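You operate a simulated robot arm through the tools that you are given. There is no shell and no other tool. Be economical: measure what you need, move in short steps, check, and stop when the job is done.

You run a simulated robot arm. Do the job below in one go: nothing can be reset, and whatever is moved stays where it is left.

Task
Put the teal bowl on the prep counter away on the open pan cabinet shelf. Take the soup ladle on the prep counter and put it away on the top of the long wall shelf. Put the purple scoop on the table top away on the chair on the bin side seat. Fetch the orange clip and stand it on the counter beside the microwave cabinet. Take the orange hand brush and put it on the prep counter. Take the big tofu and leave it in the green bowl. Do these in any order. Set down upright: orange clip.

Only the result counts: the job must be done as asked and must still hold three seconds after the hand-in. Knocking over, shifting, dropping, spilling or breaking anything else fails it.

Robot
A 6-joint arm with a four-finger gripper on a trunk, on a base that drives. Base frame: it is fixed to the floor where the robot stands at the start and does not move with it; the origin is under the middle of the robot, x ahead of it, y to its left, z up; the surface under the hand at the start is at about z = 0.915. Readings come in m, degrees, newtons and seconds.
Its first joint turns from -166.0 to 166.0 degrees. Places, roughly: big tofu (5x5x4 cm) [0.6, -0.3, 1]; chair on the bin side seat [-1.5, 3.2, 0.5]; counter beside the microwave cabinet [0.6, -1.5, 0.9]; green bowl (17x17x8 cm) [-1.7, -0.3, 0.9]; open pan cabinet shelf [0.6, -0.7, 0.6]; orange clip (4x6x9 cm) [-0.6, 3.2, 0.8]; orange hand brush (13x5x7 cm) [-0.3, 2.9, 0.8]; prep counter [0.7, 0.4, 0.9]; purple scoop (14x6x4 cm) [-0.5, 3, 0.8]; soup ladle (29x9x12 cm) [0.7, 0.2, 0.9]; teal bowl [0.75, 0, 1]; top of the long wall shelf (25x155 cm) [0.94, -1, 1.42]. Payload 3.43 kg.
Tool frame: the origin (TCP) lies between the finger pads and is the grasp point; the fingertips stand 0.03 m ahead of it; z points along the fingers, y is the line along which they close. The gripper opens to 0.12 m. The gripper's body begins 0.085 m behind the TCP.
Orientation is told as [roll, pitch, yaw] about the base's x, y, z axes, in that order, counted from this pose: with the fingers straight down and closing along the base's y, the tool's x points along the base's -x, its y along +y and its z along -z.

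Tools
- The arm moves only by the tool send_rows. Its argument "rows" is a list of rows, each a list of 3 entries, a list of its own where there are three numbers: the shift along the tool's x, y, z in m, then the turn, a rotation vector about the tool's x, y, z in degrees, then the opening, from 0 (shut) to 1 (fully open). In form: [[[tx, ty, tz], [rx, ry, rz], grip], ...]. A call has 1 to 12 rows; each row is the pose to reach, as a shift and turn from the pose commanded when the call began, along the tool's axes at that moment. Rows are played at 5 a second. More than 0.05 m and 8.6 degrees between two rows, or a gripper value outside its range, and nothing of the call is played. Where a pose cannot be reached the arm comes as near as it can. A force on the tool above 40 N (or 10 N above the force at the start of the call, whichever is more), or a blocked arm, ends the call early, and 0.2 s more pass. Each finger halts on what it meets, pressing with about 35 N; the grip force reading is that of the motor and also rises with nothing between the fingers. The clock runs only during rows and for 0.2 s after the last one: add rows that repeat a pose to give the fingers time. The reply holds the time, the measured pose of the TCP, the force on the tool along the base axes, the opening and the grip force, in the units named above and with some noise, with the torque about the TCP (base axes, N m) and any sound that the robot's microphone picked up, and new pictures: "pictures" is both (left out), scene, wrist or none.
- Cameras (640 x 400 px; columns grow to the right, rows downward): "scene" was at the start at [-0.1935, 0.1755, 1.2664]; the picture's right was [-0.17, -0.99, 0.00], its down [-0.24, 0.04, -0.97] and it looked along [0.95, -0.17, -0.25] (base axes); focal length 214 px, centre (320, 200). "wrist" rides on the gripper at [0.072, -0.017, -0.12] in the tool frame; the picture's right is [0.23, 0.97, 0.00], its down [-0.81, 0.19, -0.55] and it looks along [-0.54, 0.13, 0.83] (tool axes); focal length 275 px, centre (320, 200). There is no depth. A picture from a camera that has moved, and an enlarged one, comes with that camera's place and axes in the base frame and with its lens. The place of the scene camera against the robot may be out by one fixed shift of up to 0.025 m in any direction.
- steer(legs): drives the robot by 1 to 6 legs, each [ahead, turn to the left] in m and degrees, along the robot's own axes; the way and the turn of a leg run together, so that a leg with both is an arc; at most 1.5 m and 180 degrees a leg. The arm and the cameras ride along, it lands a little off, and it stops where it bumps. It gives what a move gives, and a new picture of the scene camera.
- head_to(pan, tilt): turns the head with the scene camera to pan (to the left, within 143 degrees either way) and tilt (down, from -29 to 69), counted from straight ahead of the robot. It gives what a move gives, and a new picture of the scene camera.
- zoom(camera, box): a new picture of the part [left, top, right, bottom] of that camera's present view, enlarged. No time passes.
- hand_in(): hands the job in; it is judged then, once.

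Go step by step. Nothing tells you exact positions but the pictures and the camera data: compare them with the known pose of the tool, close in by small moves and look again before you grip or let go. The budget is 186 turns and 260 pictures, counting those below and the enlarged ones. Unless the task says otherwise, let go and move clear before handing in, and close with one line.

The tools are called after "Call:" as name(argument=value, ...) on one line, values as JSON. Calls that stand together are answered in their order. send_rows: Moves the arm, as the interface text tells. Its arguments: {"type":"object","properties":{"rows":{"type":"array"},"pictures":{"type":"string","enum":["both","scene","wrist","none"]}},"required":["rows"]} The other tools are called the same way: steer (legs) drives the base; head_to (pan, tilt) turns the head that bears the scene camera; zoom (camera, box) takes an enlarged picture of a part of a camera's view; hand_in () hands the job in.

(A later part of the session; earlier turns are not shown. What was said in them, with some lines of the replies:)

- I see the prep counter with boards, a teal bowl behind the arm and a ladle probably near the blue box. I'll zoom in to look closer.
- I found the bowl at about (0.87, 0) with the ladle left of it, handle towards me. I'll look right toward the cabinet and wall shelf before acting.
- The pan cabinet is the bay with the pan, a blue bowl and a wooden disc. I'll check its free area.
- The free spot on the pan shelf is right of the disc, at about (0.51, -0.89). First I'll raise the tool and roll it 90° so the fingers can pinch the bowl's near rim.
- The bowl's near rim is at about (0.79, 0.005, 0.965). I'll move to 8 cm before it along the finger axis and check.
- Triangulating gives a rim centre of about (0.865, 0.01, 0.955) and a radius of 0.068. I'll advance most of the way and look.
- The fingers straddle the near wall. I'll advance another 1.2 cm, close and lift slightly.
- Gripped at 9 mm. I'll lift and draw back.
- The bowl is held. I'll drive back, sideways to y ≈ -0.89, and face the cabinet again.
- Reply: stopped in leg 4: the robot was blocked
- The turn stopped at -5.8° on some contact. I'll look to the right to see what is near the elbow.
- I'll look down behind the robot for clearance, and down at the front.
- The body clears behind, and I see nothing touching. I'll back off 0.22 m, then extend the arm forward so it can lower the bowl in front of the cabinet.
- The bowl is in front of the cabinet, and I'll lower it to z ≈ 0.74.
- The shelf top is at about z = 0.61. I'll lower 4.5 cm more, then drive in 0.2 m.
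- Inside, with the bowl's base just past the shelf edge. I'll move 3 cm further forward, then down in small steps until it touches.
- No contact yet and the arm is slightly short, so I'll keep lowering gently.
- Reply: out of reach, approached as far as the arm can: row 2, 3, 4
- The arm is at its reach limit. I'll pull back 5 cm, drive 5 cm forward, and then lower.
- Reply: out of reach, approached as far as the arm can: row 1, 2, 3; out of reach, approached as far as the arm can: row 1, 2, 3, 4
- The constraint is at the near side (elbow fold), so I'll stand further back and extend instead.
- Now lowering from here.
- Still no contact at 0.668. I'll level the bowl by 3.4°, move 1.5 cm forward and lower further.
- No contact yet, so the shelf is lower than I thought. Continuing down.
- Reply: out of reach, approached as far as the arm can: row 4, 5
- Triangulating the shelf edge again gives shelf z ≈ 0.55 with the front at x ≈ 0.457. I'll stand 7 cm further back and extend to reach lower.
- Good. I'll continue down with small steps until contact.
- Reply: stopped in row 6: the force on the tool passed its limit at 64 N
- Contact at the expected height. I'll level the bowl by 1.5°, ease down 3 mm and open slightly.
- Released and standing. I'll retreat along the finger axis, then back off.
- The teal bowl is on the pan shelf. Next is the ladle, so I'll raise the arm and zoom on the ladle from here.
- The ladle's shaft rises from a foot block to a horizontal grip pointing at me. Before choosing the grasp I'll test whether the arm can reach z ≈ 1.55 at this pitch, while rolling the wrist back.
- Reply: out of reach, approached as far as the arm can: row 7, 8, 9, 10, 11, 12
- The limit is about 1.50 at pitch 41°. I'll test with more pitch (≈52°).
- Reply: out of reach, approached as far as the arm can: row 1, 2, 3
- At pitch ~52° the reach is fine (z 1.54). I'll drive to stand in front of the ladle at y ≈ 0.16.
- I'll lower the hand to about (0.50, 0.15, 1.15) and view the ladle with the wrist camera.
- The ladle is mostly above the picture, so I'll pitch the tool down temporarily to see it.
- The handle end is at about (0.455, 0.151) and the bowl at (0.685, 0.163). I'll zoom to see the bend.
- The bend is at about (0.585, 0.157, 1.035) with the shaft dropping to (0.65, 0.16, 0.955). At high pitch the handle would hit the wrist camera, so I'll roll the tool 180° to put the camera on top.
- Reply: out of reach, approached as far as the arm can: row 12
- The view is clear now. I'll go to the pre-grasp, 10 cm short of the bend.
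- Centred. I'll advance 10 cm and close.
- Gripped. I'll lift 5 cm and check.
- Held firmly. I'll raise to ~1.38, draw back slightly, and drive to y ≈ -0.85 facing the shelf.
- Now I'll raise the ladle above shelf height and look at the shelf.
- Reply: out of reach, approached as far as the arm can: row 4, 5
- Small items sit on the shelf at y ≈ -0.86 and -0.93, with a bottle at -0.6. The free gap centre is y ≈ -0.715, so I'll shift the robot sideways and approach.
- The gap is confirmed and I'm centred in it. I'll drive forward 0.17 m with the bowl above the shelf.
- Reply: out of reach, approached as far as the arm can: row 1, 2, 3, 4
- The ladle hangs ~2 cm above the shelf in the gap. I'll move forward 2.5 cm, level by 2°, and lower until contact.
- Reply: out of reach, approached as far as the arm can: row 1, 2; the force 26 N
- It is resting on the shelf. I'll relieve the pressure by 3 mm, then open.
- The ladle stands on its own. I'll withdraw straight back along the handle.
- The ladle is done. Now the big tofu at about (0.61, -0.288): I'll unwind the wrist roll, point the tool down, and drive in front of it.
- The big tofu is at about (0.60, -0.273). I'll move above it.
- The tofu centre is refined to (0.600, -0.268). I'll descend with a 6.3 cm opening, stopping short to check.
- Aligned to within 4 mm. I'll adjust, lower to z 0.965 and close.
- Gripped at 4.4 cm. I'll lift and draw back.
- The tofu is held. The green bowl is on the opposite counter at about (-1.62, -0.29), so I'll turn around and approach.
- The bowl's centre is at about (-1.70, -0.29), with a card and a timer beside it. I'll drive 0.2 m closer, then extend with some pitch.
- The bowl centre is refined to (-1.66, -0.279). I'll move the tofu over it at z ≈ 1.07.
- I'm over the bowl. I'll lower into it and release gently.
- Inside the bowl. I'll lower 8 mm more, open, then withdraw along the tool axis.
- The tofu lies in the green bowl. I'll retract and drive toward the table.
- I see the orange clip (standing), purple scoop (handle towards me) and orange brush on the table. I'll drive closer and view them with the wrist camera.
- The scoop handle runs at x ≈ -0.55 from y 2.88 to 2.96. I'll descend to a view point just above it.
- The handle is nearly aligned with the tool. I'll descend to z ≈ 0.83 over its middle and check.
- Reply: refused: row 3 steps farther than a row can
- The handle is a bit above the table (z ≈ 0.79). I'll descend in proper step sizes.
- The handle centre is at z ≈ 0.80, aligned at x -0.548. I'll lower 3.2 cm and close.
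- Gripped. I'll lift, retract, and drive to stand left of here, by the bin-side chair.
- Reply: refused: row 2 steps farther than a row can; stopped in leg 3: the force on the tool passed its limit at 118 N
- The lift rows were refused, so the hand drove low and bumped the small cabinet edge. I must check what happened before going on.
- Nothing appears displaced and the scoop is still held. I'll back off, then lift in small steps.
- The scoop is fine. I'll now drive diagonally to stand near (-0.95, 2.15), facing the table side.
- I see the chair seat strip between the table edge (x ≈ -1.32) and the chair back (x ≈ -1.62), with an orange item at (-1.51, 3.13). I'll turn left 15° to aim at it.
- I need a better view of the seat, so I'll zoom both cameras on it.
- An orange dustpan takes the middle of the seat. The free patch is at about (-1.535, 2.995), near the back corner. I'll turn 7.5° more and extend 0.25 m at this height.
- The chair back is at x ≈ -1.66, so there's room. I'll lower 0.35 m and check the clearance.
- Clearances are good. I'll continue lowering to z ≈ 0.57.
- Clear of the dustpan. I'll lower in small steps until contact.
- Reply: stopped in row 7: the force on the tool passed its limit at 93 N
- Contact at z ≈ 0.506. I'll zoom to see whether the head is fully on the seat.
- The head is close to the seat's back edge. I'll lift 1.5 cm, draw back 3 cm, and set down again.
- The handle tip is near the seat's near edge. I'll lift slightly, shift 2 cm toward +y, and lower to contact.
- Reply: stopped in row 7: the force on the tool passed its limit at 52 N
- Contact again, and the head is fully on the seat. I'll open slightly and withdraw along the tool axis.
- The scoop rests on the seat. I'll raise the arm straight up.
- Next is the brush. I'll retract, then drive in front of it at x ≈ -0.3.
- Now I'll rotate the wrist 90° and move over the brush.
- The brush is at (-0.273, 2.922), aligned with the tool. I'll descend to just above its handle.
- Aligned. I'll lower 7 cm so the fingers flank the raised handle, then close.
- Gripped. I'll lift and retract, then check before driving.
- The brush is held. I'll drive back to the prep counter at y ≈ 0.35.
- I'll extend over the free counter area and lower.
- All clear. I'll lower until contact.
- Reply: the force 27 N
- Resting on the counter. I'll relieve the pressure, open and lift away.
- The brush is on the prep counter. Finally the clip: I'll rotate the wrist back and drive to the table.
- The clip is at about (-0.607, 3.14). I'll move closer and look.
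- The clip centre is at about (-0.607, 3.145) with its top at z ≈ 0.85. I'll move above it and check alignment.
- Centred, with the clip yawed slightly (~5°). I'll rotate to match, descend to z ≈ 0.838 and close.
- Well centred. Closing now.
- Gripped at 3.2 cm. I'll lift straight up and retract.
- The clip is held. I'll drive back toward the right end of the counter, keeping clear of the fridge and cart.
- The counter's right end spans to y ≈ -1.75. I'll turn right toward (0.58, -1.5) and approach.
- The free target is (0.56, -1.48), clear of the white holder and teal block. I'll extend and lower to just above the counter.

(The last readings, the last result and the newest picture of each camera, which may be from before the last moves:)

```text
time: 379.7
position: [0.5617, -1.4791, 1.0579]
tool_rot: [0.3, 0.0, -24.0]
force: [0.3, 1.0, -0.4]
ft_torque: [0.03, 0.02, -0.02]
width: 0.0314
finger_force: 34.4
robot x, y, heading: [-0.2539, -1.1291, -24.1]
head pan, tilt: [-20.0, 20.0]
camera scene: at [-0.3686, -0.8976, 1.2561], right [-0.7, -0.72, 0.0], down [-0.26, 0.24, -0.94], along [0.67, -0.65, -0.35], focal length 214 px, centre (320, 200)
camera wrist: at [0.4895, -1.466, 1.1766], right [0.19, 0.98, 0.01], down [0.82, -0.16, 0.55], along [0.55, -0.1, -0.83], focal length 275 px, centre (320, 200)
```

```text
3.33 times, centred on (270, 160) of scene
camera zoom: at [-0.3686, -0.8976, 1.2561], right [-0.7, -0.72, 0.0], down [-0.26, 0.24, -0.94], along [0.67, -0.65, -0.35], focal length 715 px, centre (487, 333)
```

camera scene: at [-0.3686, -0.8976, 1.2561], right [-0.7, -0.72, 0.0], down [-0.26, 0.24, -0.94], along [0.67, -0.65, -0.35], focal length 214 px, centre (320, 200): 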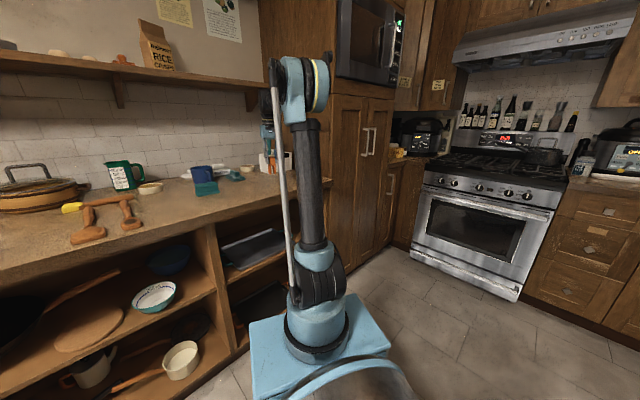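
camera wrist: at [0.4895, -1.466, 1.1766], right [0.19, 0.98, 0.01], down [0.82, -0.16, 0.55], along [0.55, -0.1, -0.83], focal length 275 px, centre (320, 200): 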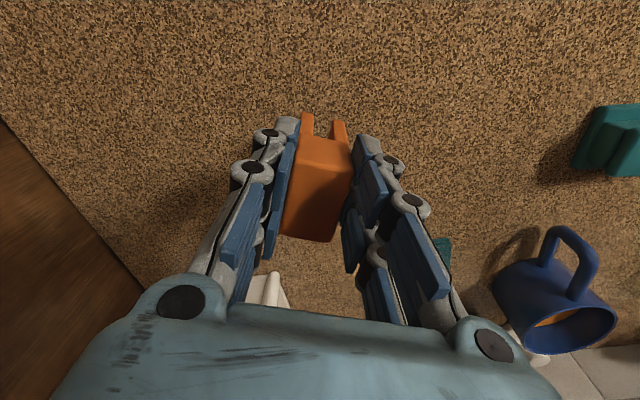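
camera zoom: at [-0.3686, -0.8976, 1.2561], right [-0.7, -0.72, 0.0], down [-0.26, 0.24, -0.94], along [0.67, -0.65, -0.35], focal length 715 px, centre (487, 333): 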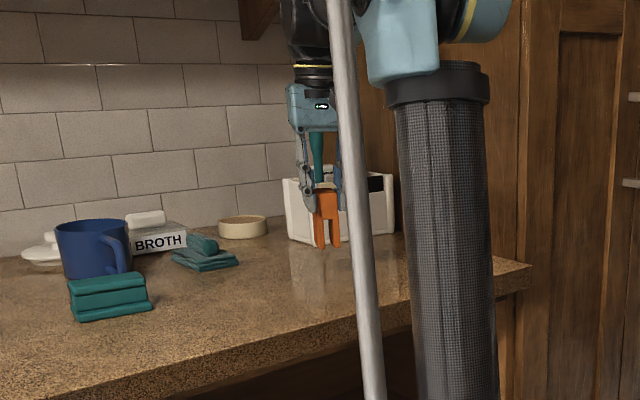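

The clip is upright over a free area. I'll lower gently until contact.

Call:
send_rows(rows=[[[0, 0, 0.03], [0, 0, 0], 0.1], [[0, 0, 0.045], [0, 0, 0], 0.1], [[0, 0, 0.052], [0, 0, 0], 0.1], [[0, 0, 0.057], [0, 0, 0], 0.1], [[0, 0, 0.061], [0, 0, 0], 0.1], [[0, 0, 0.064], [0, 0, 0], 0.1]], pictures="wrist")

Call:
zoom(camera="scene", box=[230, 130, 310, 200])

```text
time: 381.1
position: [0.5607, -1.4773, 0.9943]
tool_rot: [0.5, -0.1, -24.0]
force: [-0.5, 2.5, 25.5]
ft_torque: [0.02, -0.07, 0.01]
width: 0.0321
finger_force: 35.5
robot x, y, heading: [-0.2511, -1.1315, -24.3]
head pan, tilt: [-20.0, 20.0]
camera wrist: at [0.4879, -1.4656, 1.1138], right [0.19, 0.98, 0.01], down [0.82, -0.16, 0.55], along [0.55, -0.1, -0.83], focal length 275 px, centre (320, 200)
```

wrist: 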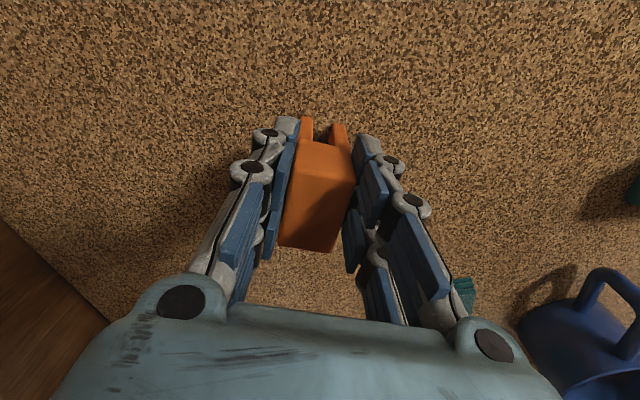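

```text
5.71 times, centred on (270, 165) of scene
camera zoom: at [-0.3696, -0.8971, 1.2559], right [-0.7, -0.72, 0.0], down [-0.26, 0.24, -0.94], along [0.67, -0.65, -0.35], focal length 1226 px, centre (606, 400)
```

zoom: 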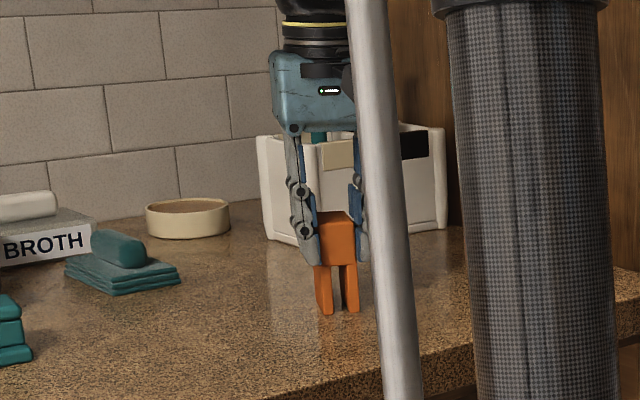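

Contact with 25 N and the clip is upright. I'll relieve the pressure, open evenly and lift straight up.

Call:
send_rows(rows=[[[0, 0, -0.003], [0, 0, 0], 0.1], [[0, 0, -0.003], [0, 0, 0], 0.1], [[0, 0, -0.003], [0, 0, 0], 0.32], [[0, 0, -0.003], [0, 0, 0], 0.42], [[0, 0, -0.003], [0, 0, 0], 0.5], [[0, 0, -0.003], [0, 0, 0], 0.5]], pictures="wrist")

```text
time: 382.5
position: [0.5608, -1.4794, 0.9961]
tool_rot: [0.4, -0.1, -24.0]
force: [0.3, 0.0, -0.4]
ft_torque: [-0.03, -0.01, 0.0]
width: 0.0601
finger_force: 0.1
robot x, y, heading: [-0.2552, -1.1248, -24.3]
head pan, tilt: [-20.0, 20.0]
camera wrist: at [0.4885, -1.4659, 1.1161], right [0.19, 0.98, 0.01], down [0.82, -0.16, 0.55], along [0.55, -0.1, -0.83], focal length 275 px, centre (320, 200)
```

wrist: 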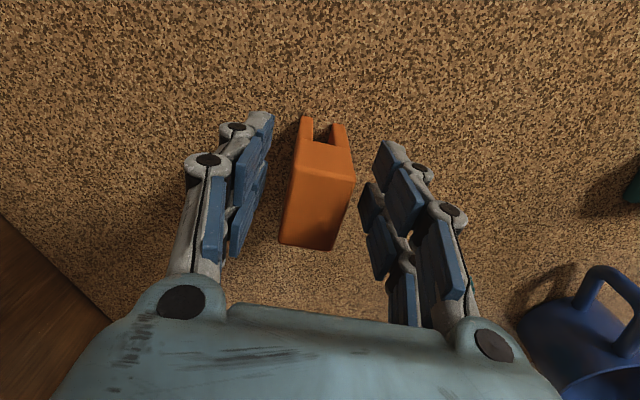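

The clip is standing free. I'll lift straight up and check the whole area.

Call:
send_rows(rows=[[[0, 0, -0.03], [0, 0, 0], 0.5], [[0, 0, -0.07], [0, 0, 0], 0.5], [[0, 0, -0.11], [0, 0, 0], 0.5], [[0, 0, -0.15], [0, 0, 0], 0.5], [[0, 0, -0.19], [0, 0, 0], 0.5], [[0.04, 0, -0.2], [0, 0, 0], 0.5], [[0.08, 0, -0.2], [0, 0, 0], 0.5], [[0.12, 0, -0.2], [0, 0, 0], 0.5], [[0.16, 0, -0.2], [0, 0, 0], 0.5], [[0.2, 0, -0.2], [0, 0, 0], 0.5]], pictures="wrist")

Call:
steer(legs=[[-0.2, 0]])

Call:
zoom(camera="scene", box=[0, 20, 320, 220])

```text
time: 384.7
position: [0.3795, -1.3984, 1.1969]
tool_rot: [0.4, -0.1, -24.1]
force: [1.3, -0.4, -0.3]
ft_torque: [0.01, 0.07, 0.0]
width: 0.0599
finger_force: 0.1
robot x, y, heading: [-0.2514, -1.1326, -24.2]
head pan, tilt: [-20.0, 20.0]
camera wrist: at [0.3063, -1.3856, 1.3166], right [0.19, 0.98, 0.01], down [0.82, -0.16, 0.55], along [0.55, -0.1, -0.83], focal length 275 px, centre (320, 200)
```

wrist: 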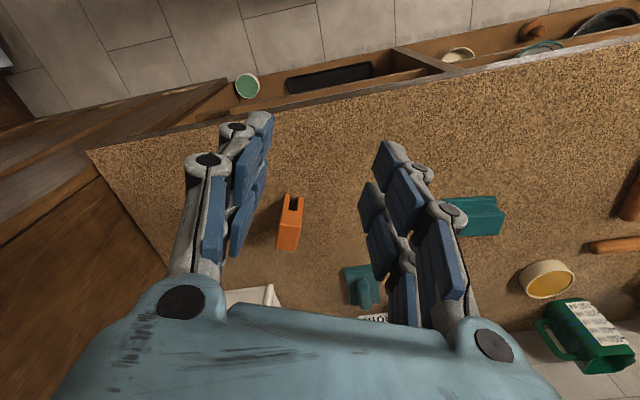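

```text
time: 386.4
position: [0.1948, -1.3142, 1.1982]
tool_rot: [0.4, -0.1, -24.1]
force: [0.3, 1.3, 0.1]
ft_torque: [-0.02, -0.01, -0.01]
width: 0.0598
finger_force: 0.0
robot x, y, heading: [-0.4396, -1.0447, -24.3]
head pan, tilt: [-20.0, 20.0]
camera scene: at [-0.5528, -0.8144, 1.256], right [-0.7, -0.72, 0.0], down [-0.26, 0.24, -0.94], along [0.67, -0.65, -0.35], focal length 214 px, centre (320, 200)
```

scene: 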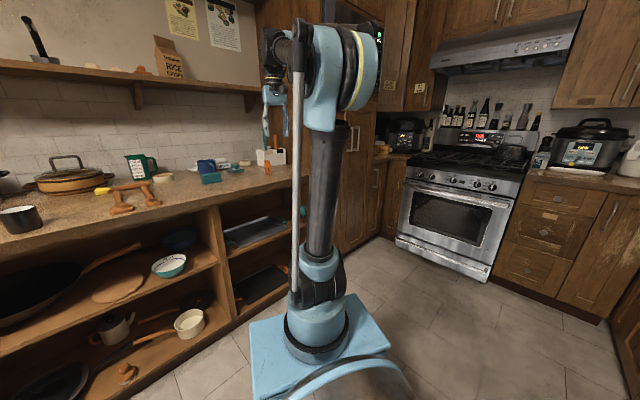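

```text
2.00 times, centred on (160, 120) of scene
camera zoom: at [-0.5528, -0.8144, 1.256], right [-0.7, -0.72, 0.0], down [-0.26, 0.24, -0.94], along [0.67, -0.65, -0.35], focal length 429 px, centre (640, 360)
```

zoom: 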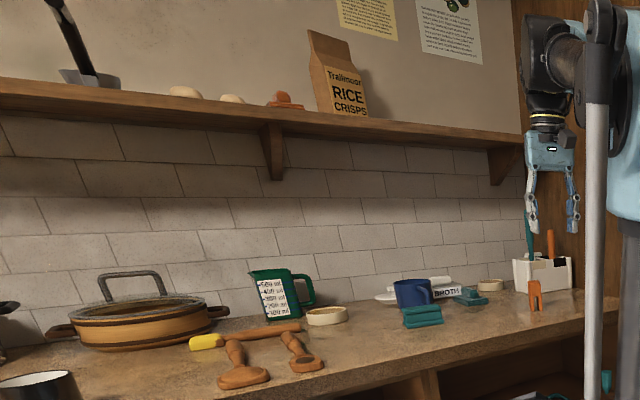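

The clip stands upright beside the microwave cabinet, and the bowl, ladle, tofu, scoop and brush are all in their places. The arm is clear, so I'm handing in.

Call:
hand_in()

```text
The job is handed in.
```

I moved all six items to where you asked, and the orange clip was standing upright before I handed in. While I was carrying the scoop, a refused move left the hand too low and it bumped the edge of the small cabinet by the fridge. I checked around it and saw nothing displaced.
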